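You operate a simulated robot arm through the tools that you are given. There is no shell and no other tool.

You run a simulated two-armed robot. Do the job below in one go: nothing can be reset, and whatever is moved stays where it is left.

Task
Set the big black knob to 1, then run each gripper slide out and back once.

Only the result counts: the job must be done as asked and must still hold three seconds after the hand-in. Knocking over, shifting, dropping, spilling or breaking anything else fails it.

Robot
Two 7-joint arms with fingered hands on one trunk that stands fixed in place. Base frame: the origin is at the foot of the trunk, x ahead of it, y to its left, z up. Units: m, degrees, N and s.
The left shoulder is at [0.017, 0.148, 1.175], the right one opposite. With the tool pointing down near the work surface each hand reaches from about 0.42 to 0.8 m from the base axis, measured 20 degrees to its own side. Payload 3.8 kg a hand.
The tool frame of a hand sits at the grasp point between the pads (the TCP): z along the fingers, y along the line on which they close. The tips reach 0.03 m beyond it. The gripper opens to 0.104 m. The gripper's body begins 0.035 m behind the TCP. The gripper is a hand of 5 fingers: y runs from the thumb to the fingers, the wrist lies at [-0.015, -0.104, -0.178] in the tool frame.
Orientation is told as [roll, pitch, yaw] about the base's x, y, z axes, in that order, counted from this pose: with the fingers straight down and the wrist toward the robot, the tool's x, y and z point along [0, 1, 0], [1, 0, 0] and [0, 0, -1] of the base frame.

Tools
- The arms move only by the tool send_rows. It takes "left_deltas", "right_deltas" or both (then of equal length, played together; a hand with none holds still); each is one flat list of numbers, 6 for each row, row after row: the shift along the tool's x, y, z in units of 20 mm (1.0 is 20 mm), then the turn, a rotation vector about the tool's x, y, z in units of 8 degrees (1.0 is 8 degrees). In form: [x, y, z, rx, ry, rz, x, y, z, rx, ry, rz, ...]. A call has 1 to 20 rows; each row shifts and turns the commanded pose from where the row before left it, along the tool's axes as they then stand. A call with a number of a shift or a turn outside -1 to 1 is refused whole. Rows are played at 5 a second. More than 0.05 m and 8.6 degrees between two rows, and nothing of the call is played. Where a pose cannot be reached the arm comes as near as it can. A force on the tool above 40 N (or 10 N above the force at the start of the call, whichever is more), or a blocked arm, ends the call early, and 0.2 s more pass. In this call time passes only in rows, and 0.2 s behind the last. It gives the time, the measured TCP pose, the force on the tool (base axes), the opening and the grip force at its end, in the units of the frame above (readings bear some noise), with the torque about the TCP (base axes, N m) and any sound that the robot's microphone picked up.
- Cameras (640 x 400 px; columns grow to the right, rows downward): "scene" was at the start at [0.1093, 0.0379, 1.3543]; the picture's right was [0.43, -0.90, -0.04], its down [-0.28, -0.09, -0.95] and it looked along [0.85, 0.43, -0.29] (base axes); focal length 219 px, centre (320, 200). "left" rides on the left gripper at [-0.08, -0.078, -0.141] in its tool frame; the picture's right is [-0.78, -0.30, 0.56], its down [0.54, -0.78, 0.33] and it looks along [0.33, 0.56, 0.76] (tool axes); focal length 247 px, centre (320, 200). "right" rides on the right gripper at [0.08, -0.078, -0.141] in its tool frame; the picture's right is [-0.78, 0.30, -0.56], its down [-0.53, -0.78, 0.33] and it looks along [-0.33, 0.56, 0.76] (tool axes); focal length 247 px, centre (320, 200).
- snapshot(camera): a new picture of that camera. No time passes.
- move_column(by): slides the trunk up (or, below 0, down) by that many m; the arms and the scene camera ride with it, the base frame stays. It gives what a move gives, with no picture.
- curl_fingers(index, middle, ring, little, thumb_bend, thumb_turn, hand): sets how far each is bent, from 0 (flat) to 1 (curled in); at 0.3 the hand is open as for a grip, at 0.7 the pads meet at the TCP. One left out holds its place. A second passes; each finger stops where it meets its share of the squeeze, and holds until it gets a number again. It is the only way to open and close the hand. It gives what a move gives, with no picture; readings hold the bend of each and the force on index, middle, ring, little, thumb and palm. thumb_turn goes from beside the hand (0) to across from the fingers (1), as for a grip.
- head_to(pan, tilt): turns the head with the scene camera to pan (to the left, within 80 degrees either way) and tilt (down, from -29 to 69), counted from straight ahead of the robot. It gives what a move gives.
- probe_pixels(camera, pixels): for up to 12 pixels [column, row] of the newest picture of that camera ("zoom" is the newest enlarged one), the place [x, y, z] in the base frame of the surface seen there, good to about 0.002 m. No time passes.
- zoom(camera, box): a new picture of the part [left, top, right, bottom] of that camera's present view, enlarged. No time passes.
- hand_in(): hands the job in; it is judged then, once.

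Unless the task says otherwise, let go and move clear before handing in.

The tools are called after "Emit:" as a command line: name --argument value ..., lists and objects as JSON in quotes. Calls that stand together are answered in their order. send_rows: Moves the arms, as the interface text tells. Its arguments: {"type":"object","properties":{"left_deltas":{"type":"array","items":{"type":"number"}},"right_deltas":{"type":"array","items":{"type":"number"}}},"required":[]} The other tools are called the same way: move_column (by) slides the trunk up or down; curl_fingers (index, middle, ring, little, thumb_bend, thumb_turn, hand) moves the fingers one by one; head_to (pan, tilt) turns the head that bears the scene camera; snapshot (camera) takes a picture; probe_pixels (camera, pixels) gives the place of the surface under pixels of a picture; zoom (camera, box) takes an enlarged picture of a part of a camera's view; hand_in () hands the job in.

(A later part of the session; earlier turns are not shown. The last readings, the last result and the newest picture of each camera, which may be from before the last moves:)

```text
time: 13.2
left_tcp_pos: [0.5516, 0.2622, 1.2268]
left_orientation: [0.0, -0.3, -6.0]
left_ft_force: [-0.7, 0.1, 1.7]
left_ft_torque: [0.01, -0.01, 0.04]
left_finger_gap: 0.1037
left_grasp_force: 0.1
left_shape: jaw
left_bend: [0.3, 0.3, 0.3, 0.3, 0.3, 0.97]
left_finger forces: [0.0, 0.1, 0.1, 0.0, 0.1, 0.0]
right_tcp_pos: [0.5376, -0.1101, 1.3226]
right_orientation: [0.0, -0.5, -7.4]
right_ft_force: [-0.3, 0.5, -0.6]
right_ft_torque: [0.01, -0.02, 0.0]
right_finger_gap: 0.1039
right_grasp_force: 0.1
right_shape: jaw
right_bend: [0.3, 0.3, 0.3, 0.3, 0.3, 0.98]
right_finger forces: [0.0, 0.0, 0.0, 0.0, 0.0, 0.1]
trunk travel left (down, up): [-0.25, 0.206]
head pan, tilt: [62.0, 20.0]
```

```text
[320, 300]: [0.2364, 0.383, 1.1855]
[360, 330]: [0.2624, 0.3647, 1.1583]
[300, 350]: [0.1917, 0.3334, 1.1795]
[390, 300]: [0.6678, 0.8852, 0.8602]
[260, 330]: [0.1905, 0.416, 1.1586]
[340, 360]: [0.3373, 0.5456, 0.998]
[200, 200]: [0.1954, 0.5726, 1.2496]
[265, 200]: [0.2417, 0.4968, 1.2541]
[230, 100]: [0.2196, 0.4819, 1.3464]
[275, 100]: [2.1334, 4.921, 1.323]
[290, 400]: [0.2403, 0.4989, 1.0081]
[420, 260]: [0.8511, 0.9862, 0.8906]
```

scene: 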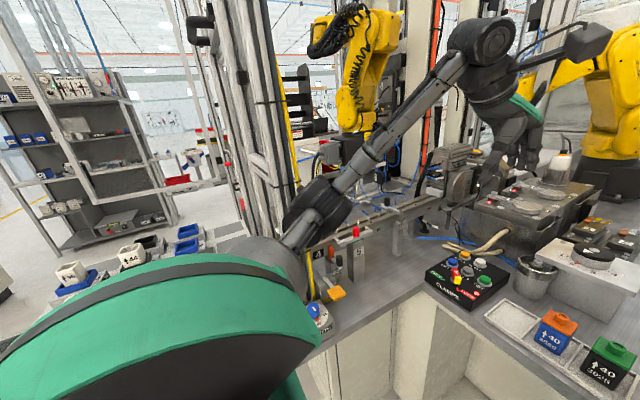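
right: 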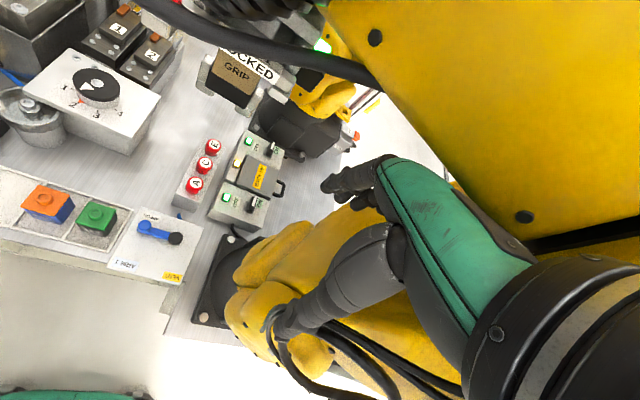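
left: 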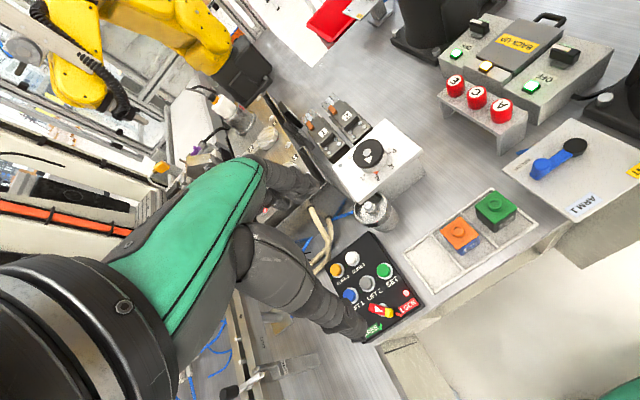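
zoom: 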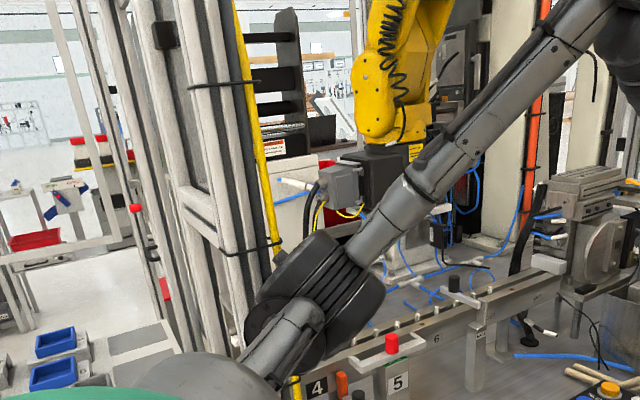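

After a moment the trunk partly sprang back and the tool forces vanished, so the trunk is compliant and is still held by the left elbow touching the post near (0.24, 0.49). I move the left hand forward and inward (straightening the arm pulls the elbow off the post) and simultaneously retract the right hand to where it began.

Emit:
send_rows --left_deltas '[-0.185, 0.77, 0.1, 0, 0, 0, -0.185, 0.77, 0.1, 0, 0, 0, -0.185, 0.77, 0.1, 0, 0, 0, -0.185, 0.77, 0.1, 0, 0, 0, -0.185, 0.77, 0.1, 0, 0, 0]' --right_deltas '[0.76, -0.9, -0.08, 0, 0, -0.25, 0.76, -0.9, -0.08, 0, 0, -0.25, 0.76, -0.9, -0.08, 0, 0, -0.25, 0.76, -0.9, -0.08, 0, 0, -0.25, 0.76, -0.9, -0.08, 0, 0, -0.25]'

Emit:
snapshot --camera "scene"

Emit:
snapshot --camera "right"

```text
time: 14.4
left_tcp_pos: [0.6324, 0.2338, 1.2138]
left_orientation: [0.1, -0.1, -6.0]
left_ft_force: [-0.4, -0.7, 0.2]
left_ft_torque: [0.0, 0.0, 0.03]
left_finger_gap: 0.1039
left_grasp_force: 0.0
left_shape: jaw
left_bend: [0.3, 0.3, 0.3, 0.3, 0.3, 0.97]
left_finger forces: [0.0, 0.0, 0.0, 0.0, 0.0, 0.1]
right_tcp_pos: [0.4594, -0.0324, 1.3277]
right_orientation: [0.0, 0.0, 2.6]
right_ft_force: [0.0, 0.1, -0.2]
right_ft_torque: [0.01, -0.01, -0.04]
right_finger_gap: 0.104
right_grasp_force: 0.0
right_shape: jaw
right_bend: [0.3, 0.3, 0.3, 0.3, 0.3, 0.98]
right_finger forces: [0.1, 0.1, 0.1, 0.0, 0.1, 0.1]
trunk travel left (down, up): [-0.25, 0.206]
head pan, tilt: [62.0, 20.0]
```

```text
taken
```

scene: 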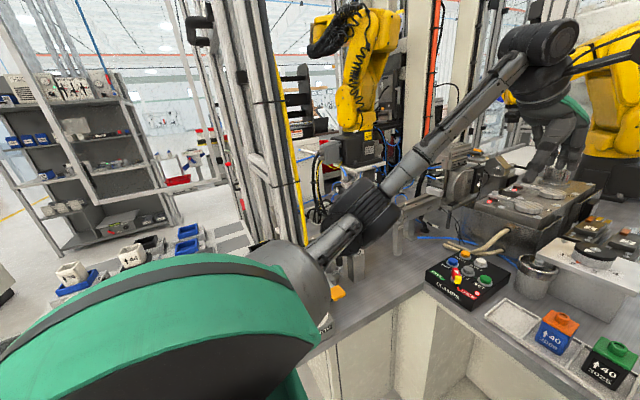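

```text
taken
```

right: 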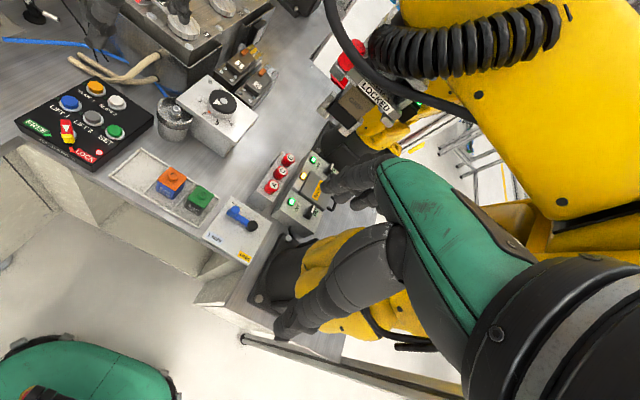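

No block this time: left at (0.632, 0.234, 1.214), right back at (0.459, −0.032, 1.328), forces near zero. I set the head to its starting angle to compare with the first picture and see whether the trunk is back in place.

Emit:
head_to --pan 25.5 --tilt 12.6

Emit:
snapshot --camera "scene"

```text
time: 15.4
left_tcp_pos: [0.6319, 0.2322, 1.2132]
left_orientation: [0.3, -0.1, -6.1]
left_ft_force: [0.2, 0.6, -0.2]
left_ft_torque: [0.0, 0.01, -0.02]
left_finger_gap: 0.1038
left_grasp_force: 0.0
left_shape: jaw
left_bend: [0.3, 0.3, 0.3, 0.3, 0.3, 0.97]
left_finger forces: [0.0, 0.1, 0.0, 0.1, 0.1, 0.1]
right_tcp_pos: [0.4604, -0.0326, 1.3262]
right_orientation: [0.0, 0.0, 2.5]
right_ft_force: [0.5, 0.0, -0.9]
right_ft_torque: [-0.03, -0.01, -0.01]
right_finger_gap: 0.1042
right_grasp_force: 0.0
right_shape: jaw
right_bend: [0.3, 0.3, 0.3, 0.3, 0.3, 0.98]
right_finger forces: [0.0, 0.0, 0.0, 0.0, 0.0, 0.0]
trunk travel left (down, up): [-0.25, 0.206]
head pan, tilt: [25.5, 12.6]
```

```text
taken
```

scene: 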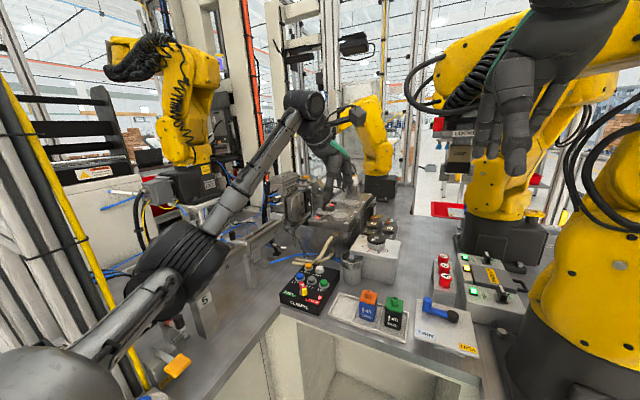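

The view matches the first one (orange block at (368,306), green (393,314)), so the trunk is back in place and the elbow is clear of the post. I check the hanging GRIP device near (458,150) for clearance to my left camera boom before going over the knob.

Emit:
zoom --camera "scene" --box '[390, 80, 550, 200]'

Emit:
probe_pixels --camera "zoom" --pixels '[[185, 205], [185, 240], [240, 270], [190, 290], [230, 350], [270, 290], [290, 215], [100, 200], [70, 110], [150, 380], [225, 330], [280, 350]]'

```text
3.33 times, centred on (470, 140) of scene
```

zoom: 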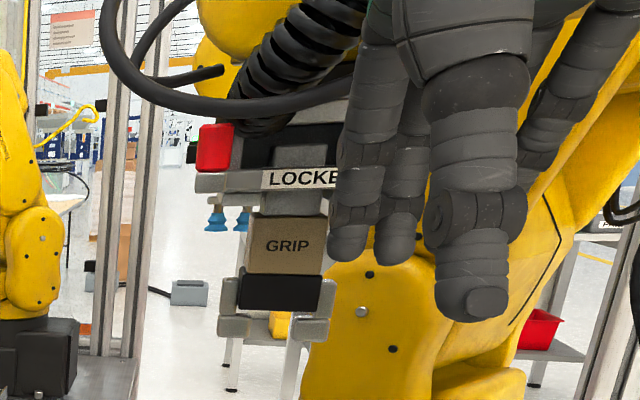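

```text
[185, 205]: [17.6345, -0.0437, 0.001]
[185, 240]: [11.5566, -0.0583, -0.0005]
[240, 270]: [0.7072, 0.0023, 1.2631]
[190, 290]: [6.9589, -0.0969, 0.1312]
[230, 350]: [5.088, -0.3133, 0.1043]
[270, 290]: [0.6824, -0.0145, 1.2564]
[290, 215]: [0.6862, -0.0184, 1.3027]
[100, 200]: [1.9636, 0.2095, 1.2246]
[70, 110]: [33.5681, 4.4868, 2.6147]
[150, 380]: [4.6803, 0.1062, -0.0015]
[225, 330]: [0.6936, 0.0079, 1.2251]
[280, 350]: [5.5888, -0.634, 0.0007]
```

The GRIP device reaches only y≈0.02 with its bottom at z≈1.22, leaving enough room. I tilt the left hand 10° forward (for reach) and move to just short of above the knob at z≈1.10.

Emit:
send_rows --left_deltas '[0, 0, 0, -0.625, 0, 0, 0, 0, 0, -0.625, 0, 0, -0.255, 0.661, 0.69, 0, 0, 0, -0.255, 0.661, 0.69, 0, 0, 0, -0.255, 0.661, 0.69, 0, 0, 0, -0.255, 0.661, 0.69, 0, 0, 0, -0.255, 0.661, 0.69, 0, 0, 0, -0.255, 0.661, 0.69, 0, 0, 0]'

Emit:
snapshot --camera "scene"

Emit:
snapshot --camera "left"

```text
time: 17.2
left_tcp_pos: [0.7217, 0.1915, 1.1461]
left_orientation: [0.3, -10.1, -6.1]
left_ft_force: [0.1, -0.3, 0.3]
left_ft_torque: [-0.01, -0.01, 0.02]
left_finger_gap: 0.1037
left_grasp_force: 0.0
left_shape: jaw
left_bend: [0.3, 0.3, 0.3, 0.3, 0.3, 0.97]
left_finger forces: [0.1, 0.0, 0.0, 0.0, 0.1, 0.1]
right_tcp_pos: [0.4588, -0.0333, 1.3251]
right_orientation: [0.0, 0.1, 2.6]
right_ft_force: [0.3, 0.0, 0.6]
right_ft_torque: [-0.02, 0.0, 0.01]
right_finger_gap: 0.1039
right_grasp_force: 0.1
right_shape: jaw
right_bend: [0.3, 0.3, 0.3, 0.3, 0.3, 0.98]
right_finger forces: [0.1, 0.0, 0.0, 0.0, 0.0, 0.0]
trunk travel left (down, up): [-0.25, 0.206]
head pan, tilt: [25.5, 12.6]
```

```text
taken
```

scene: 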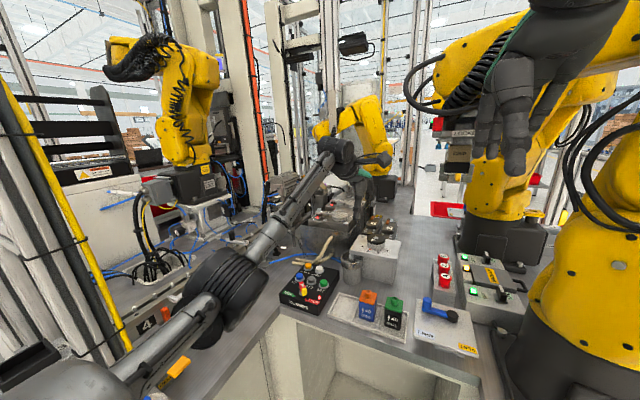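

```text
taken
```

left: 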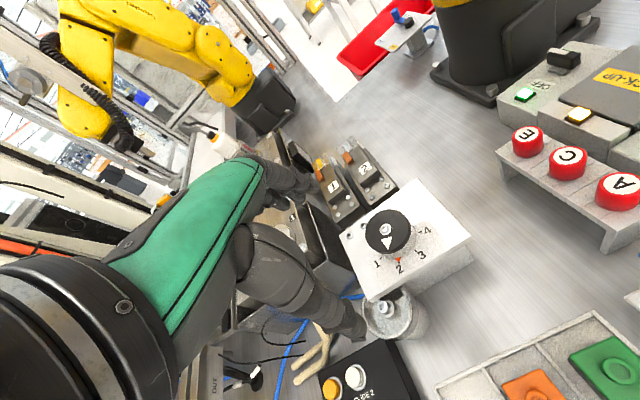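

The move went as commanded to (0.722, 0.192, 1.146), and the left camera sees the knob at (388,232) with its arrow toward 2. I go on to directly above the knob at z≈1.06.

Emit:
send_rows --left_deltas '[-0.198, 0.496, 0.96, 0, 0, 0, -0.198, 0.496, 0.96, 0, 0, 0, -0.198, 0.496, 0.96, 0, 0, 0, -0.198, 0.496, 0.96, 0, 0, 0, -0.198, 0.496, 0.96, 0, 0, 0]'

Emit:
snapshot --camera "left"

Emit:
snapshot --camera "right"

Emit:
zoom --camera "scene" --box '[290, 130, 450, 290]'

```text
time: 18.4
left_tcp_pos: [0.7844, 0.1641, 1.0609]
left_orientation: [0.1, -10.1, -6.2]
left_ft_force: [-0.1, -0.3, 0.5]
left_ft_torque: [0.01, -0.01, 0.01]
left_finger_gap: 0.1039
left_grasp_force: 0.1
left_shape: jaw
left_bend: [0.3, 0.3, 0.3, 0.3, 0.3, 0.97]
left_finger forces: [0.0, 0.0, 0.1, 0.0, 0.0, 0.0]
right_tcp_pos: [0.459, -0.0322, 1.326]
right_orientation: [0.0, 0.1, 2.6]
right_ft_force: [0.6, 0.3, -0.1]
right_ft_torque: [-0.02, 0.01, 0.03]
right_finger_gap: 0.104
right_grasp_force: 0.1
right_shape: jaw
right_bend: [0.3, 0.3, 0.3, 0.3, 0.3, 0.98]
right_finger forces: [0.0, 0.0, 0.0, 0.0, 0.0, 0.0]
trunk travel left (down, up): [-0.25, 0.206]
head pan, tilt: [25.5, 12.6]
```

```text
taken
```

left: 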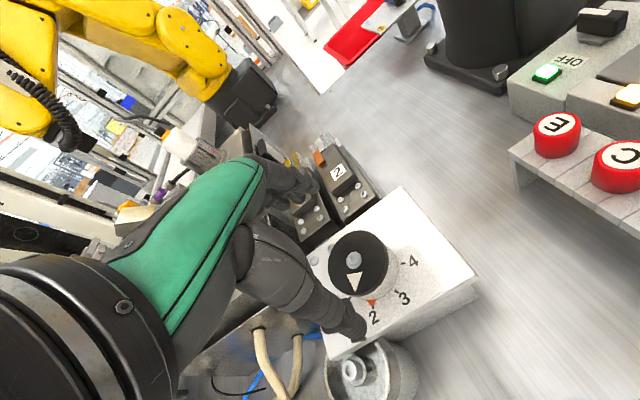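

```text
taken
```

right: 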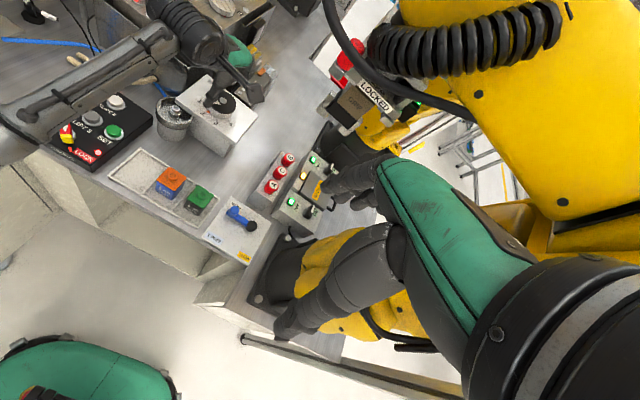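

```text
2.50 times, centred on (370, 210) of scene
```

zoom: 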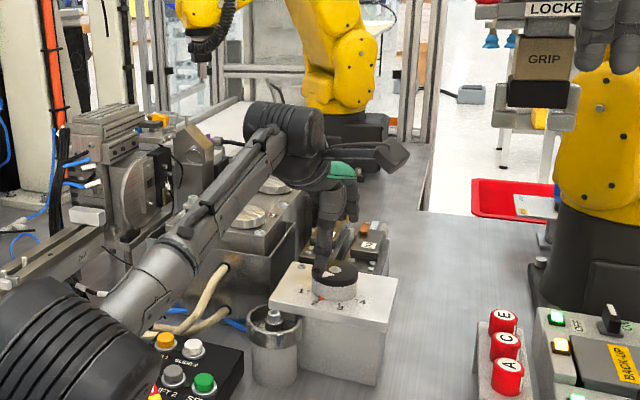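

The hand hangs right over the knob (TCP (0.784, 0.164, 1.061)); I refine the knob centre and pointer angle from this closer left-camera view.

Emit:
zoom --camera "left" --box '[300, 200, 460, 340]'

Emit:
probe_pixels --camera "left" --pixels '[[354, 258], [331, 262], [386, 262], [357, 234], [356, 294], [354, 290], [353, 276], [370, 304], [375, 318], [404, 299], [413, 262], [361, 268]]'

```text
2.86 times, centred on (380, 270) of left
```

zoom: 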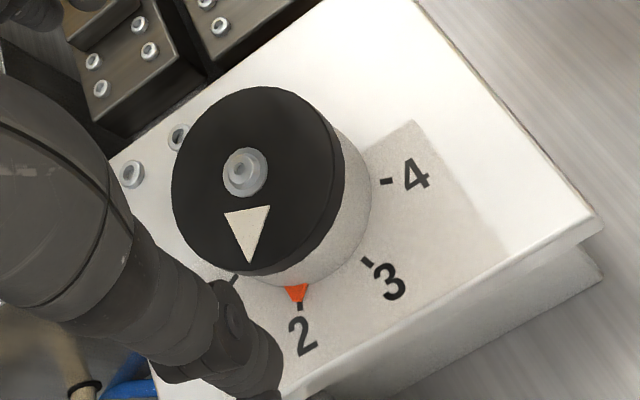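

```text
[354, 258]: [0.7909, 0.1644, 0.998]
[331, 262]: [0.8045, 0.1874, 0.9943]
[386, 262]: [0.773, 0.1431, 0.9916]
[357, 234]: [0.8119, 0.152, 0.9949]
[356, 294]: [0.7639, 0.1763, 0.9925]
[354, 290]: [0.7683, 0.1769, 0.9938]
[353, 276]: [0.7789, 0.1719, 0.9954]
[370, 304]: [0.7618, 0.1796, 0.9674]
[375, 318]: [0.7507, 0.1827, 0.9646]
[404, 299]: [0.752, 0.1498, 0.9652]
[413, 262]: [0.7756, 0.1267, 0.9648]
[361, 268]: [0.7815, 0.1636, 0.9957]
```

The knob's centre is (0.789, 0.165) with the pointer at about 29° (toward "2"); "1" is about 46–48° further clockwise. I check the near ends of the gripper units so the open fingers will not touch them.

Emit:
zoom --camera "left" --box '[240, 120, 400, 260]'

Emit:
probe_pixels --camera "zoom" --pixels '[[405, 215], [375, 145], [470, 240], [530, 270], [480, 340], [590, 300], [290, 290], [300, 360], [250, 340], [385, 200], [350, 330], [440, 180]]'

```text
2.86 times, centred on (320, 190) of left
```

zoom: 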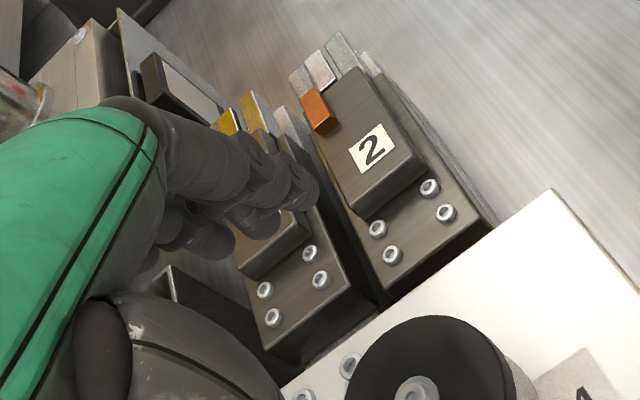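

```text
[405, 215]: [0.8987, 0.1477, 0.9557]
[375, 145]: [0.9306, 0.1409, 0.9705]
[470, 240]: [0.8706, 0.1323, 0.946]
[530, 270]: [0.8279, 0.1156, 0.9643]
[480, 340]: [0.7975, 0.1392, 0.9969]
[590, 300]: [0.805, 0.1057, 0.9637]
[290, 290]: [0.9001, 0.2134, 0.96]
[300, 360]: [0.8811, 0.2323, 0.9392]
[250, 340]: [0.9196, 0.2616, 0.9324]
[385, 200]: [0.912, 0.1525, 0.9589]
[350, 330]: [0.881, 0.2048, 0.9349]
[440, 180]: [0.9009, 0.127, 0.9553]
```

Unit bases top out at z≤0.96 for x<0.90, so fingers at z≥0.97 clear them. I descend around the knob to z≈1.015 first and check.

Emit:
send_rows --left_deltas '[0.02, -0.08, 0.75, 0, 0, 0, 0.02, -0.08, 0.75, 0, 0, 0, 0.02, -0.08, 0.75, 0, 0, 0]'

Emit:
snapshot --camera "left"

Emit:
zoom --camera "scene" --box '[320, 180, 440, 280]'

Emit:
zoom --camera "right" --box '[140, 40, 300, 160]'

```text
time: 19.2
left_tcp_pos: [0.7875, 0.1649, 1.0156]
left_orientation: [0.1, -10.1, -6.1]
left_ft_force: [-0.9, 0.5, 0.2]
left_ft_torque: [0.0, -0.04, -0.02]
left_finger_gap: 0.104
left_grasp_force: 0.0
left_shape: jaw
left_bend: [0.3, 0.3, 0.3, 0.3, 0.3, 0.97]
left_finger forces: [0.0, 0.0, 0.0, 0.0, 0.0, 0.1]
right_tcp_pos: [0.4586, -0.0329, 1.327]
right_orientation: [0.1, -0.1, 2.5]
right_ft_force: [-0.3, -0.3, -0.5]
right_ft_torque: [-0.01, -0.02, 0.0]
right_finger_gap: 0.1038
right_grasp_force: 0.0
right_shape: jaw
right_bend: [0.3, 0.3, 0.3, 0.3, 0.3, 0.98]
right_finger forces: [0.0, 0.0, 0.0, 0.0, 0.1, 0.1]
trunk travel left (down, up): [-0.25, 0.206]
head pan, tilt: [25.5, 12.6]
```

```text
taken
```

left: 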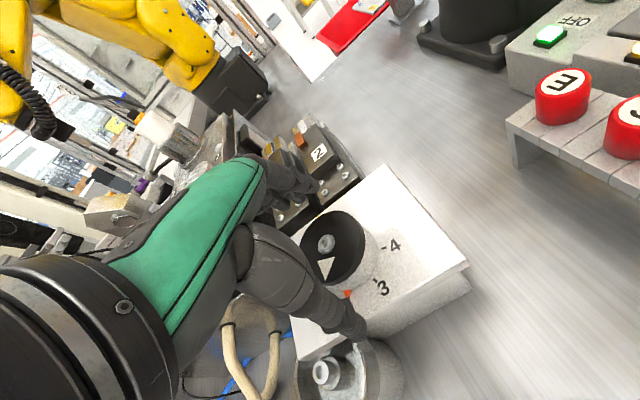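

```text
4.00 times, centred on (380, 230) of scene
```

zoom: 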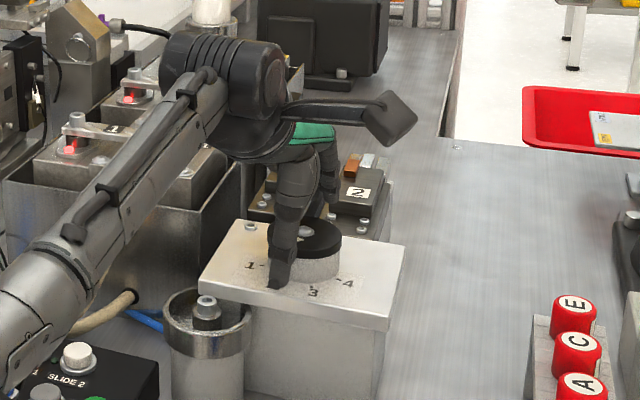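

```text
3.33 times, centred on (220, 100) of right
```

zoom: 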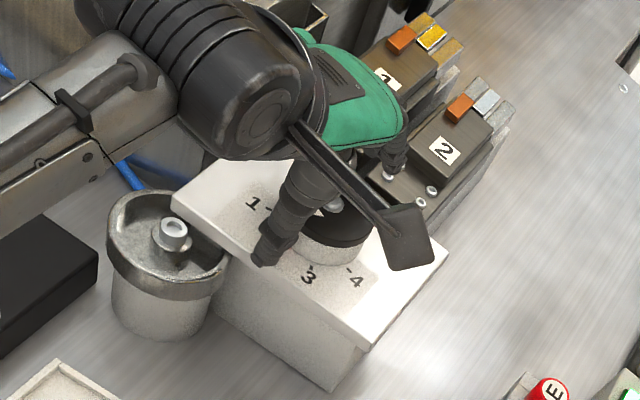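

Fingers surround the knob now. I probe the thumb and finger tips for their true height and position.

Emit:
probe_pixels --camera "zoom" --pixels '[[262, 260], [272, 245], [285, 225], [300, 190], [395, 165], [393, 150], [310, 170], [335, 205]]'

Emit:
probe_pixels --camera "left" --pixels '[[355, 335], [340, 312], [310, 190], [290, 205], [325, 300], [305, 178]]'

```text
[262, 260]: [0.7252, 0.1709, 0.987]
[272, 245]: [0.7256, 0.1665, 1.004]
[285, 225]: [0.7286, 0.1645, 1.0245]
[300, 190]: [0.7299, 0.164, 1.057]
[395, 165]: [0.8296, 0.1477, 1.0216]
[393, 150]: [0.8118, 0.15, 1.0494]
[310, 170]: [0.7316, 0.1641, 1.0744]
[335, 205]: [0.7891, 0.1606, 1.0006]
```

```text
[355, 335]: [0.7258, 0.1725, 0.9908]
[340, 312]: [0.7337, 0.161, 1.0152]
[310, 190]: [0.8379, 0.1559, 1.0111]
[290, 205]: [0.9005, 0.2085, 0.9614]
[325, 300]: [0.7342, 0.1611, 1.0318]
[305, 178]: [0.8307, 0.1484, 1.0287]
```

The thumb tip is at z≈0.983 and the knob stands between thumb and fingers. I lower 12 mm more and turn the open hand to yaw ≈+16° to have room for the clockwise turn.

Emit:
send_rows --left_deltas '[0, -0.03, 0.62, 0, 0, 0, 0, 0, 0, 0, 0.12, -0.68, 0, 0, 0, 0, 0.12, -0.68, 0, 0, 0, 0, 0.12, -0.68, 0, 0, 0, 0, 0.12, -0.68]'

Emit:
snapshot --camera "left"

Emit:
zoom --camera "right" --box '[140, 40, 300, 160]'

```text
time: 20.4
left_tcp_pos: [0.79, 0.1657, 1.0033]
left_orientation: [0.1, -10.3, 16.0]
left_ft_force: [-0.3, -0.2, 0.0]
left_ft_torque: [0.02, 0.02, 0.0]
left_finger_gap: 0.1036
left_grasp_force: 0.0
left_shape: jaw
left_bend: [0.3, 0.3, 0.3, 0.3, 0.3, 0.97]
left_finger forces: [0.1, 0.0, 0.0, 0.1, 0.0, 0.0]
right_tcp_pos: [0.4591, -0.0334, 1.3266]
right_orientation: [0.0, 0.1, 2.6]
right_ft_force: [0.3, 0.0, -0.3]
right_ft_torque: [0.02, -0.01, 0.0]
right_finger_gap: 0.1041
right_grasp_force: 0.1
right_shape: jaw
right_bend: [0.3, 0.3, 0.3, 0.3, 0.3, 0.98]
right_finger forces: [0.1, 0.1, 0.0, 0.1, 0.1, 0.1]
trunk travel left (down, up): [-0.25, 0.206]
head pan, tilt: [25.5, 12.6]
```

```text
taken
```

left: 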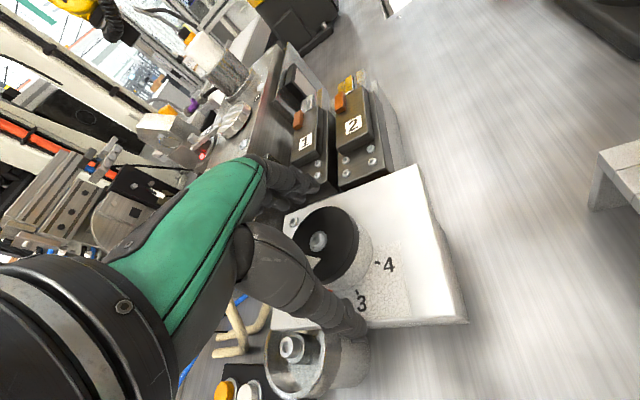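

```text
3.33 times, centred on (220, 100) of right
```

zoom: 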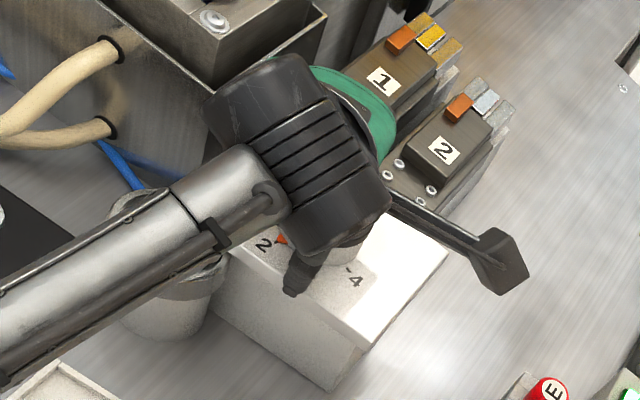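

The hand sits centred on the knob at yaw +16° with no forces. Now I close the fingers and thumb on the knob.

Emit:
curl_fingers --hand "left" --index 0.55 --middle 0.55 --ring 0.55 --little 0.55 --thumb_bend 0.55

Emit:
snapshot --camera "left"

Emit:
zoom --camera "scene" --box '[320, 180, 440, 280]'

```text
time: 21.4
left_tcp_pos: [0.7901, 0.1658, 1.0051]
left_orientation: [0.1, -10.2, 15.9]
left_ft_force: [-0.1, -0.1, 3.5]
left_ft_torque: [-0.02, 0.09, -0.01]
left_finger_gap: 0.0554
left_grasp_force: 6.9
left_shape: fingers
left_bend: [0.5, 0.53, 0.55, 0.55, 0.49, 0.97]
left_finger forces: [4.1, 1.6, 0.0, 0.0, 7.5, 0.1]
right_tcp_pos: [0.458, -0.0318, 1.3269]
right_orientation: [0.0, 0.0, 2.7]
right_ft_force: [-0.4, -0.6, 0.4]
right_ft_torque: [-0.02, 0.05, 0.05]
right_finger_gap: 0.1041
right_grasp_force: 0.0
right_shape: jaw
right_bend: [0.3, 0.3, 0.3, 0.3, 0.3, 0.98]
right_finger forces: [0.0, 0.1, 0.1, 0.0, 0.0, 0.0]
trunk travel left (down, up): [-0.25, 0.206]
head pan, tilt: [25.5, 12.6]
```

```text
taken
```

left: 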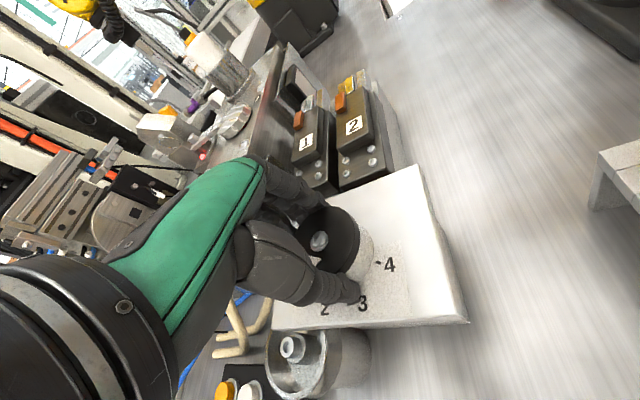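

```text
4.00 times, centred on (380, 230) of scene
```

zoom: 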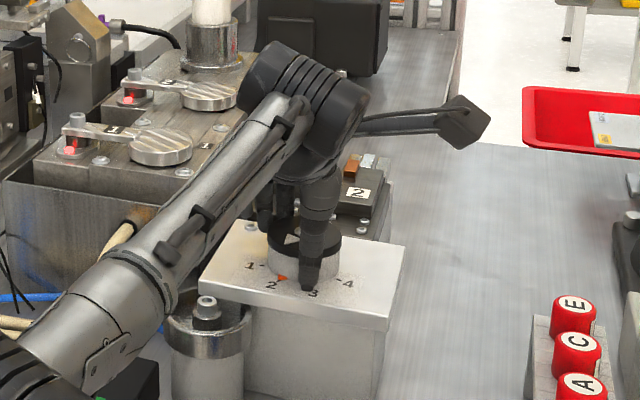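

Thumb (7.5 N), index and middle hold the knob. I tighten a little for a firm grip before turning.

Emit:
curl_fingers --hand "left" --index 0.62 --middle 0.62 --thumb_bend 0.62

```text
time: 22.4
left_tcp_pos: [0.7891, 0.1662, 1.0048]
left_orientation: [0.2, -10.2, 16.0]
left_ft_force: [5.1, 2.9, 6.8]
left_ft_torque: [0.05, -0.02, 0.02]
left_finger_gap: 0.0537
left_grasp_force: 13.6
left_shape: fingers
left_bend: [0.51, 0.56, 0.55, 0.55, 0.5, 0.97]
left_finger forces: [9.6, 5.9, 0.1, 0.1, 12.2, 0.0]
right_tcp_pos: [0.4582, -0.0332, 1.3264]
right_orientation: [0.0, -0.1, 2.6]
right_ft_force: [0.0, 0.1, -0.3]
right_ft_torque: [0.0, 0.02, 0.0]
right_finger_gap: 0.1039
right_grasp_force: 0.1
right_shape: jaw
right_bend: [0.3, 0.3, 0.3, 0.3, 0.3, 0.98]
right_finger forces: [0.0, 0.0, 0.0, 0.0, 0.1, 0.0]
trunk travel left (down, up): [-0.25, 0.206]
head pan, tilt: [25.5, 12.6]
```

Grip is 13.6 N. I turn clockwise 20° first and check that the knob follows.

Emit:
send_rows --left_deltas '[0, 0, 0, 0, -0.11, 0.62, 0, 0, 0, 0, -0.11, 0.62, 0, 0, 0, 0, -0.11, 0.62, 0, 0, 0, 0, -0.11, 0.62]'

Emit:
zoom --camera "scene" --box '[340, 200, 420, 265]'

Emit:
zoom --camera "left" --box '[260, 180, 420, 340]'

```text
time: 23.4
left_tcp_pos: [0.7892, 0.1667, 1.0035]
left_orientation: [0.1, -10.2, -4.3]
left_ft_force: [8.3, 5.0, 9.7]
left_ft_torque: [0.05, -0.01, 0.12]
left_finger_gap: 0.0536
left_grasp_force: 16.4
left_shape: fingers
left_bend: [0.51, 0.56, 0.55, 0.55, 0.51, 0.97]
left_finger forces: [10.5, 7.3, 0.0, 0.1, 13.4, 0.1]
right_tcp_pos: [0.4591, -0.0325, 1.327]
right_orientation: [0.1, -0.1, 2.6]
right_ft_force: [-0.5, -0.4, 0.5]
right_ft_torque: [0.0, -0.02, 0.0]
right_finger_gap: 0.104
right_grasp_force: 0.1
right_shape: jaw
right_bend: [0.3, 0.3, 0.3, 0.3, 0.3, 0.98]
right_finger forces: [0.1, 0.1, 0.0, 0.1, 0.1, 0.1]
trunk travel left (down, up): [-0.25, 0.206]
head pan, tilt: [25.5, 12.6]
```

```text
6.15 times, centred on (380, 232) of scene
```

zoom: 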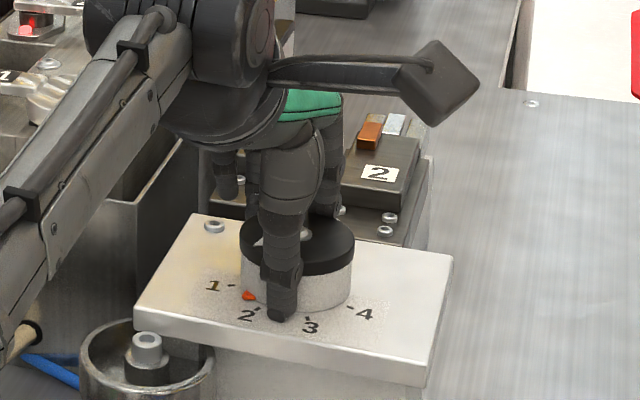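

```text
2.50 times, centred on (340, 260) of left
```

zoom: 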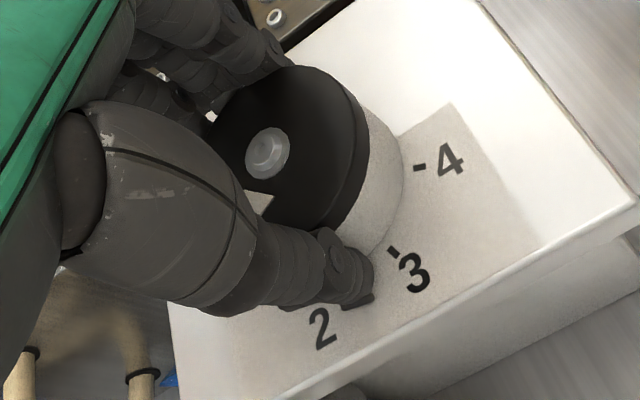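

The knob follows (the orange tick at (248,296) has moved between 2 and 1) with almost no resisting torque. I continue clockwise by about 22°, then measure.

Emit:
send_rows --left_deltas '[0, 0, 0, 0, -0.12, 0.68, 0, 0, 0, 0, -0.12, 0.68, 0, 0, 0, 0, -0.12, 0.68, 0, 0, 0, 0, -0.12, 0.68]'

Emit:
zoom --camera "scene" --box '[340, 200, 420, 265]'

Emit:
zoom --camera "right" --box '[160, 60, 280, 150]'

Emit:
zoom --camera "left" --box '[260, 180, 420, 340]'

```text
time: 24.4
left_tcp_pos: [0.7837, 0.1656, 1.0038]
left_orientation: [0.2, -10.4, -26.3]
left_ft_force: [26.2, 7.6, 9.9]
left_ft_torque: [0.24, -0.2, 0.4]
left_finger_gap: 0.053
left_grasp_force: 20.5
left_shape: fingers
left_bend: [0.47, 0.52, 0.54, 0.55, 0.55, 0.98]
left_finger forces: [13.5, 12.2, 1.5, 0.0, 13.9, 0.0]
left hand out of reach, approached as far as the arm can: row 3, 4
right_tcp_pos: [0.4635, -0.0319, 1.3244]
right_orientation: [-0.2, 0.1, 2.6]
right_ft_force: [0.7, -0.1, 0.2]
right_ft_torque: [0.0, 0.01, 0.02]
right_finger_gap: 0.104
right_grasp_force: 0.0
right_shape: jaw
right_bend: [0.3, 0.3, 0.3, 0.3, 0.3, 0.98]
right_finger forces: [0.0, 0.1, 0.0, 0.0, 0.1, 0.0]
trunk travel left (down, up): [-0.25, 0.206]
head pan, tilt: [25.5, 12.6]
```

```text
6.15 times, centred on (380, 232) of scene
```

zoom: 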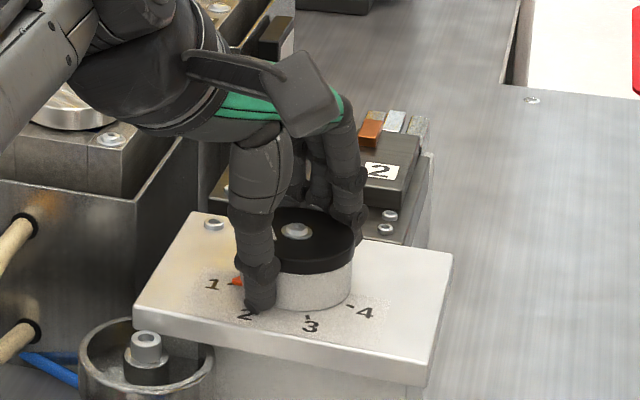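

```text
4.44 times, centred on (220, 105) of right
```

zoom: 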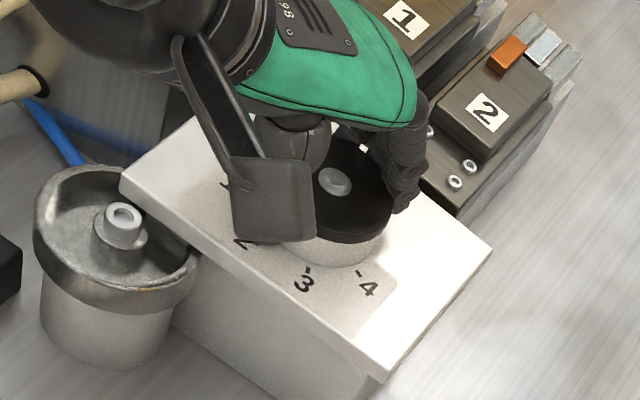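

```text
2.50 times, centred on (340, 260) of left
```

zoom: 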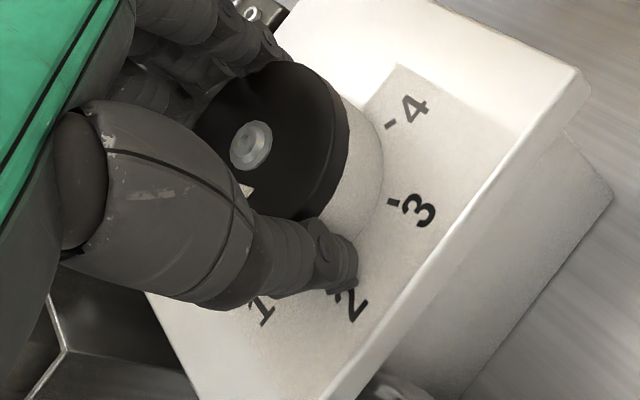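

The arm reached its limit, but the orange tick at (237,283) is now at the "1" mark. I probe it and the marks to compute the angle.

Emit:
zoom --camera "scene" --box '[355, 220, 405, 260]'

Emit:
probe_pixels --camera "zoom" --pixels '[[190, 262], [193, 258], [188, 268], [155, 265], [325, 163], [425, 300], [320, 325]]'

```text
10.00 times, centred on (380, 240) of scene
```

zoom: 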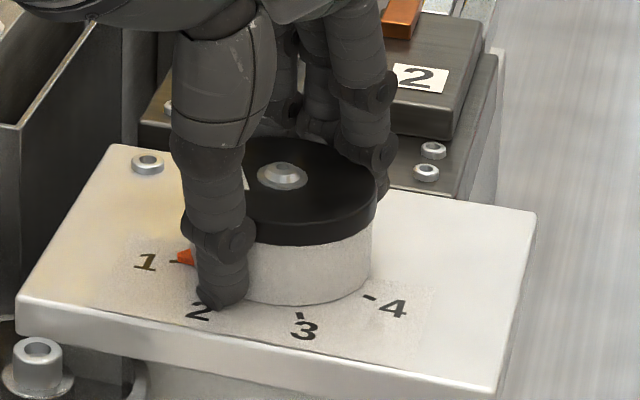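

```text
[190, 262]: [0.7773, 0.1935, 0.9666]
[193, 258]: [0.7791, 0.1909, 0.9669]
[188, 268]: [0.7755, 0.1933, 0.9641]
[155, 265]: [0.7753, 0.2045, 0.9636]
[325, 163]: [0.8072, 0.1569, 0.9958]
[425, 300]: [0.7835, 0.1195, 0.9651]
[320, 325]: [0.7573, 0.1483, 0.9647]
```

The tick's angle reads about 68° versus about 73° for the "1" mark, so a few degrees remain. I open the hand and measure from a clear view before a second, smaller turn.

Emit:
curl_fingers --hand "left" --index 0.3 --middle 0.3 --ring 0.3 --little 0.3 --thumb_bend 0.3

Emit:
zoom --camera "scene" --box '[355, 220, 405, 260]'

Emit:
snapshot --camera "left"

```text
time: 25.4
left_tcp_pos: [0.7789, 0.1635, 1.0038]
left_orientation: [0.1, -10.0, -26.3]
left_ft_force: [0.5, -0.1, 0.0]
left_ft_torque: [-0.02, -0.04, 0.0]
left_finger_gap: 0.1027
left_grasp_force: 0.1
left_shape: fingers
left_bend: [0.3, 0.3, 0.3, 0.3, 0.3, 0.98]
left_finger forces: [0.0, 0.0, 0.1, 0.0, 0.1, 0.0]
right_tcp_pos: [0.4586, -0.0337, 1.3267]
right_orientation: [0.0, 0.0, 2.6]
right_ft_force: [-1.1, 0.3, -0.3]
right_ft_torque: [-0.04, 0.03, 0.0]
right_finger_gap: 0.1039
right_grasp_force: 0.0
right_shape: jaw
right_bend: [0.3, 0.3, 0.3, 0.3, 0.3, 0.98]
right_finger forces: [0.1, 0.0, 0.1, 0.0, 0.0, 0.0]
trunk travel left (down, up): [-0.25, 0.206]
head pan, tilt: [25.5, 12.6]
```

```text
10.00 times, centred on (380, 240) of scene
```

zoom: 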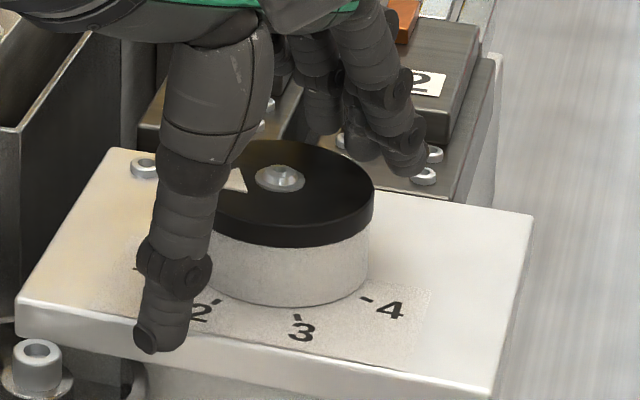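

```text
taken
```

left: 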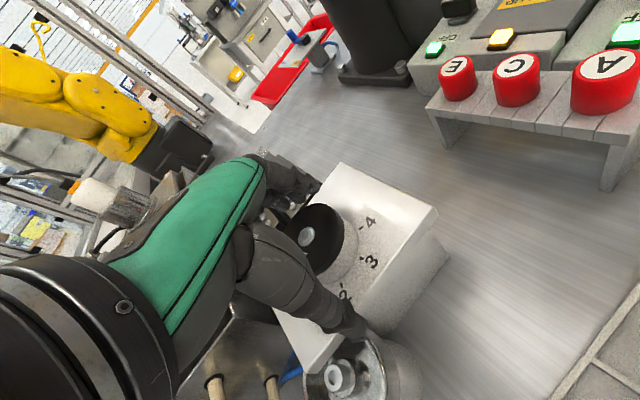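

The hand is open and free. I raise it 5 cm and turn it back to yaw ≈−6° to view the knob clearly.

Emit:
send_rows --left_deltas '[0, 0.15, -0.82, 0, 0, 0, 0, 0.15, -0.82, 0, 0, 0, 0, 0.15, -0.82, 0, 0, 0, 0, 0, 0, 0, 0.12, -0.68, 0, 0, 0, 0, 0.12, -0.68, 0, 0, 0, 0, 0.12, -0.68, 0, 0, 0, 0, 0.12, -0.68]'

Emit:
snapshot --camera "left"

Emit:
zoom --camera "left" --box '[300, 200, 460, 340]'

Emit:
zoom --camera "scene" --box '[355, 220, 405, 260]'

```text
time: 27.0
left_tcp_pos: [0.7783, 0.1641, 1.0539]
left_orientation: [0.1, -10.1, -4.1]
left_ft_force: [0.0, 0.6, 0.1]
left_ft_torque: [0.02, -0.03, -0.03]
left_finger_gap: 0.103
left_grasp_force: 0.0
left_shape: fingers
left_bend: [0.3, 0.3, 0.3, 0.3, 0.3, 0.98]
left_finger forces: [0.1, 0.0, 0.0, 0.1, 0.1, 0.0]
right_tcp_pos: [0.4596, -0.034, 1.3258]
right_orientation: [0.0, 0.0, 2.5]
right_ft_force: [0.5, 1.0, -0.7]
right_ft_torque: [0.0, 0.0, -0.01]
right_finger_gap: 0.1041
right_grasp_force: 0.1
right_shape: jaw
right_bend: [0.3, 0.3, 0.3, 0.3, 0.3, 0.98]
right_finger forces: [0.1, 0.0, 0.0, 0.0, 0.1, 0.0]
trunk travel left (down, up): [-0.25, 0.206]
head pan, tilt: [25.5, 12.6]
```

```text
taken
```

left: 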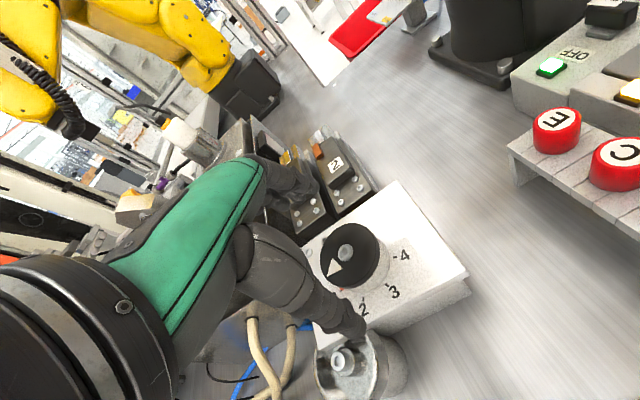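

```text
2.86 times, centred on (380, 270) of left
```

zoom: 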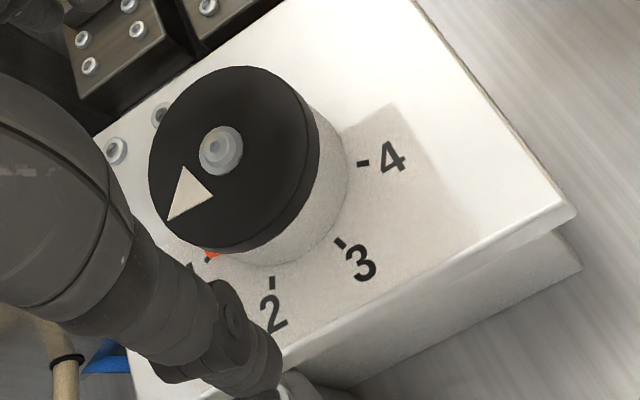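

```text
10.00 times, centred on (380, 240) of scene
```

zoom: 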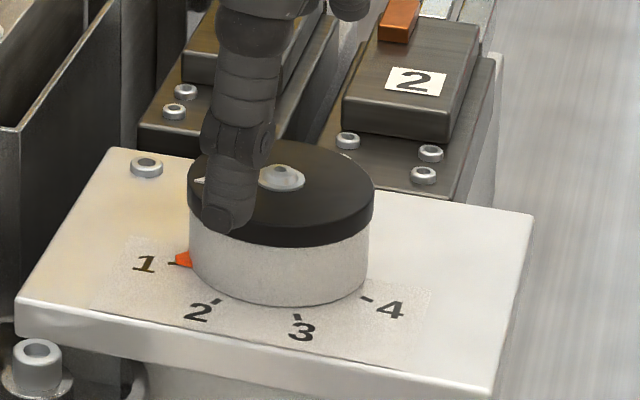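

Both views show the orange tick right at the "1" mark (scene zoom (181,259)). I probe all four ticks, the orange mark and the arrow tip for exact angles.

Emit:
probe_pixels --camera "zoom" --pixels '[[172, 264], [217, 300], [297, 317], [367, 298], [182, 259], [178, 262], [186, 257], [190, 262]]'

Emit:
zoom --camera "left" --box '[325, 215, 405, 285]'

```text
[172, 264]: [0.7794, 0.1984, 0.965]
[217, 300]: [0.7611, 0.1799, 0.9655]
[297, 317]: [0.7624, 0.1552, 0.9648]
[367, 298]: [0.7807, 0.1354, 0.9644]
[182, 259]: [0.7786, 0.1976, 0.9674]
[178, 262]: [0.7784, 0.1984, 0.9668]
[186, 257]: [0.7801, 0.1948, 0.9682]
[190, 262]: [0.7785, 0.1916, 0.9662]
```

```text
5.71 times, centred on (365, 250) of left
```

zoom: 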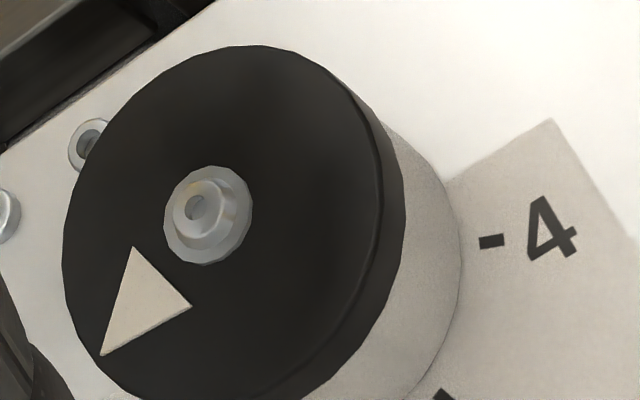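

Emit:
probe_pixels --camera "zoom" --pixels '[[103, 351], [133, 252], [186, 306], [142, 303], [208, 208], [68, 250], [385, 200], [250, 48], [210, 380], [120, 120], [330, 330], [120, 345]]'

```text
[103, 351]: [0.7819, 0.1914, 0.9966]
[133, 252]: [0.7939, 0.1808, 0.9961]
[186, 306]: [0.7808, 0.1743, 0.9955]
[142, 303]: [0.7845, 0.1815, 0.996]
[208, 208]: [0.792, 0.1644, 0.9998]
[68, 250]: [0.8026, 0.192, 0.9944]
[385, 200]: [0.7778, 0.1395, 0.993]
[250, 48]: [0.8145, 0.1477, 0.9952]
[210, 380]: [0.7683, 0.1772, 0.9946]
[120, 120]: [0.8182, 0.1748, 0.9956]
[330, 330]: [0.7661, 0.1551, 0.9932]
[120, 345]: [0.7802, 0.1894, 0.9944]
```

Rotation so far is about 41°; the pointer lies within a few degrees of "1". To measure it exactly I back the hand off a bit for an unobstructed camera view.

Emit:
send_rows --left_deltas '[0, -0.5, -0.7, 0, 0, 0, 0, -0.5, -0.7, 0, 0, 0, 0, -0.5, -0.7, 0, 0, 0, 0, -0.5, -0.7, 0, 0, 0]'

Emit:
snapshot --camera "left"

Emit:
zoom --camera "left" --box '[340, 190, 460, 290]'

Emit:
zoom --camera "scene" --box '[355, 220, 405, 260]'

```text
time: 28.0
left_tcp_pos: [0.7291, 0.1669, 1.1017]
left_orientation: [0.1, -10.0, -4.2]
left_ft_force: [-0.6, -0.2, -0.4]
left_ft_torque: [-0.02, -0.01, 0.02]
left_finger_gap: 0.1026
left_grasp_force: 0.0
left_shape: fingers
left_bend: [0.3, 0.3, 0.3, 0.3, 0.3, 0.98]
left_finger forces: [0.0, 0.0, 0.0, 0.1, 0.1, 0.0]
right_tcp_pos: [0.4583, -0.0339, 1.3268]
right_orientation: [-0.1, 0.0, 2.6]
right_ft_force: [0.0, 0.1, -0.6]
right_ft_torque: [-0.01, -0.01, -0.01]
right_finger_gap: 0.1039
right_grasp_force: 0.0
right_shape: jaw
right_bend: [0.3, 0.3, 0.3, 0.3, 0.3, 0.98]
right_finger forces: [0.0, 0.1, 0.0, 0.1, 0.0, 0.1]
trunk travel left (down, up): [-0.25, 0.206]
head pan, tilt: [25.5, 12.6]
```

```text
taken
```

left: 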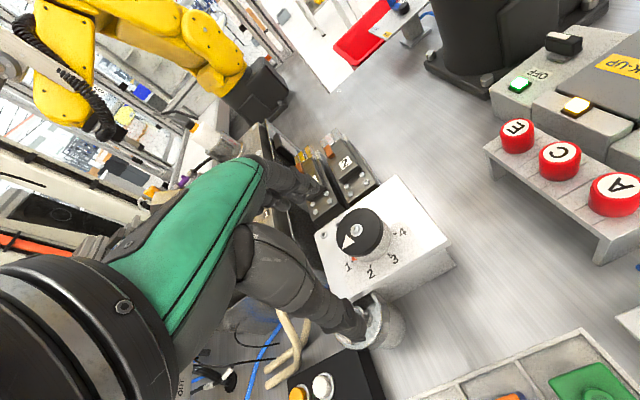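

```text
4.00 times, centred on (400, 240) of left
```

zoom: 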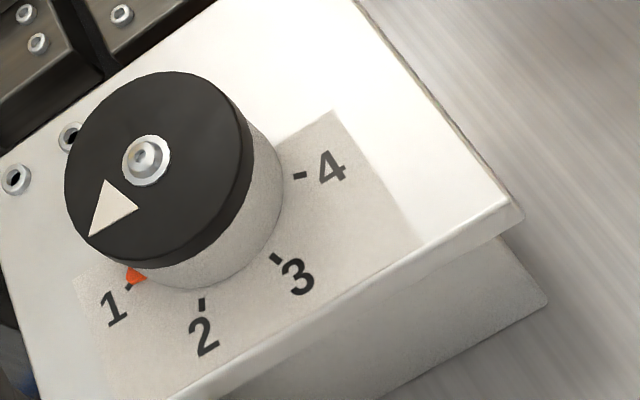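

```text
10.00 times, centred on (380, 240) of scene
```

zoom: 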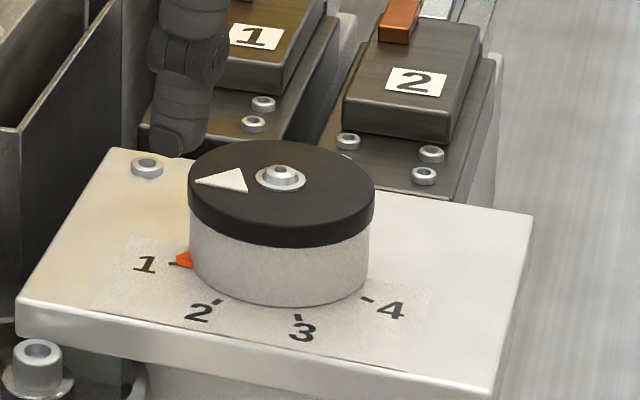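

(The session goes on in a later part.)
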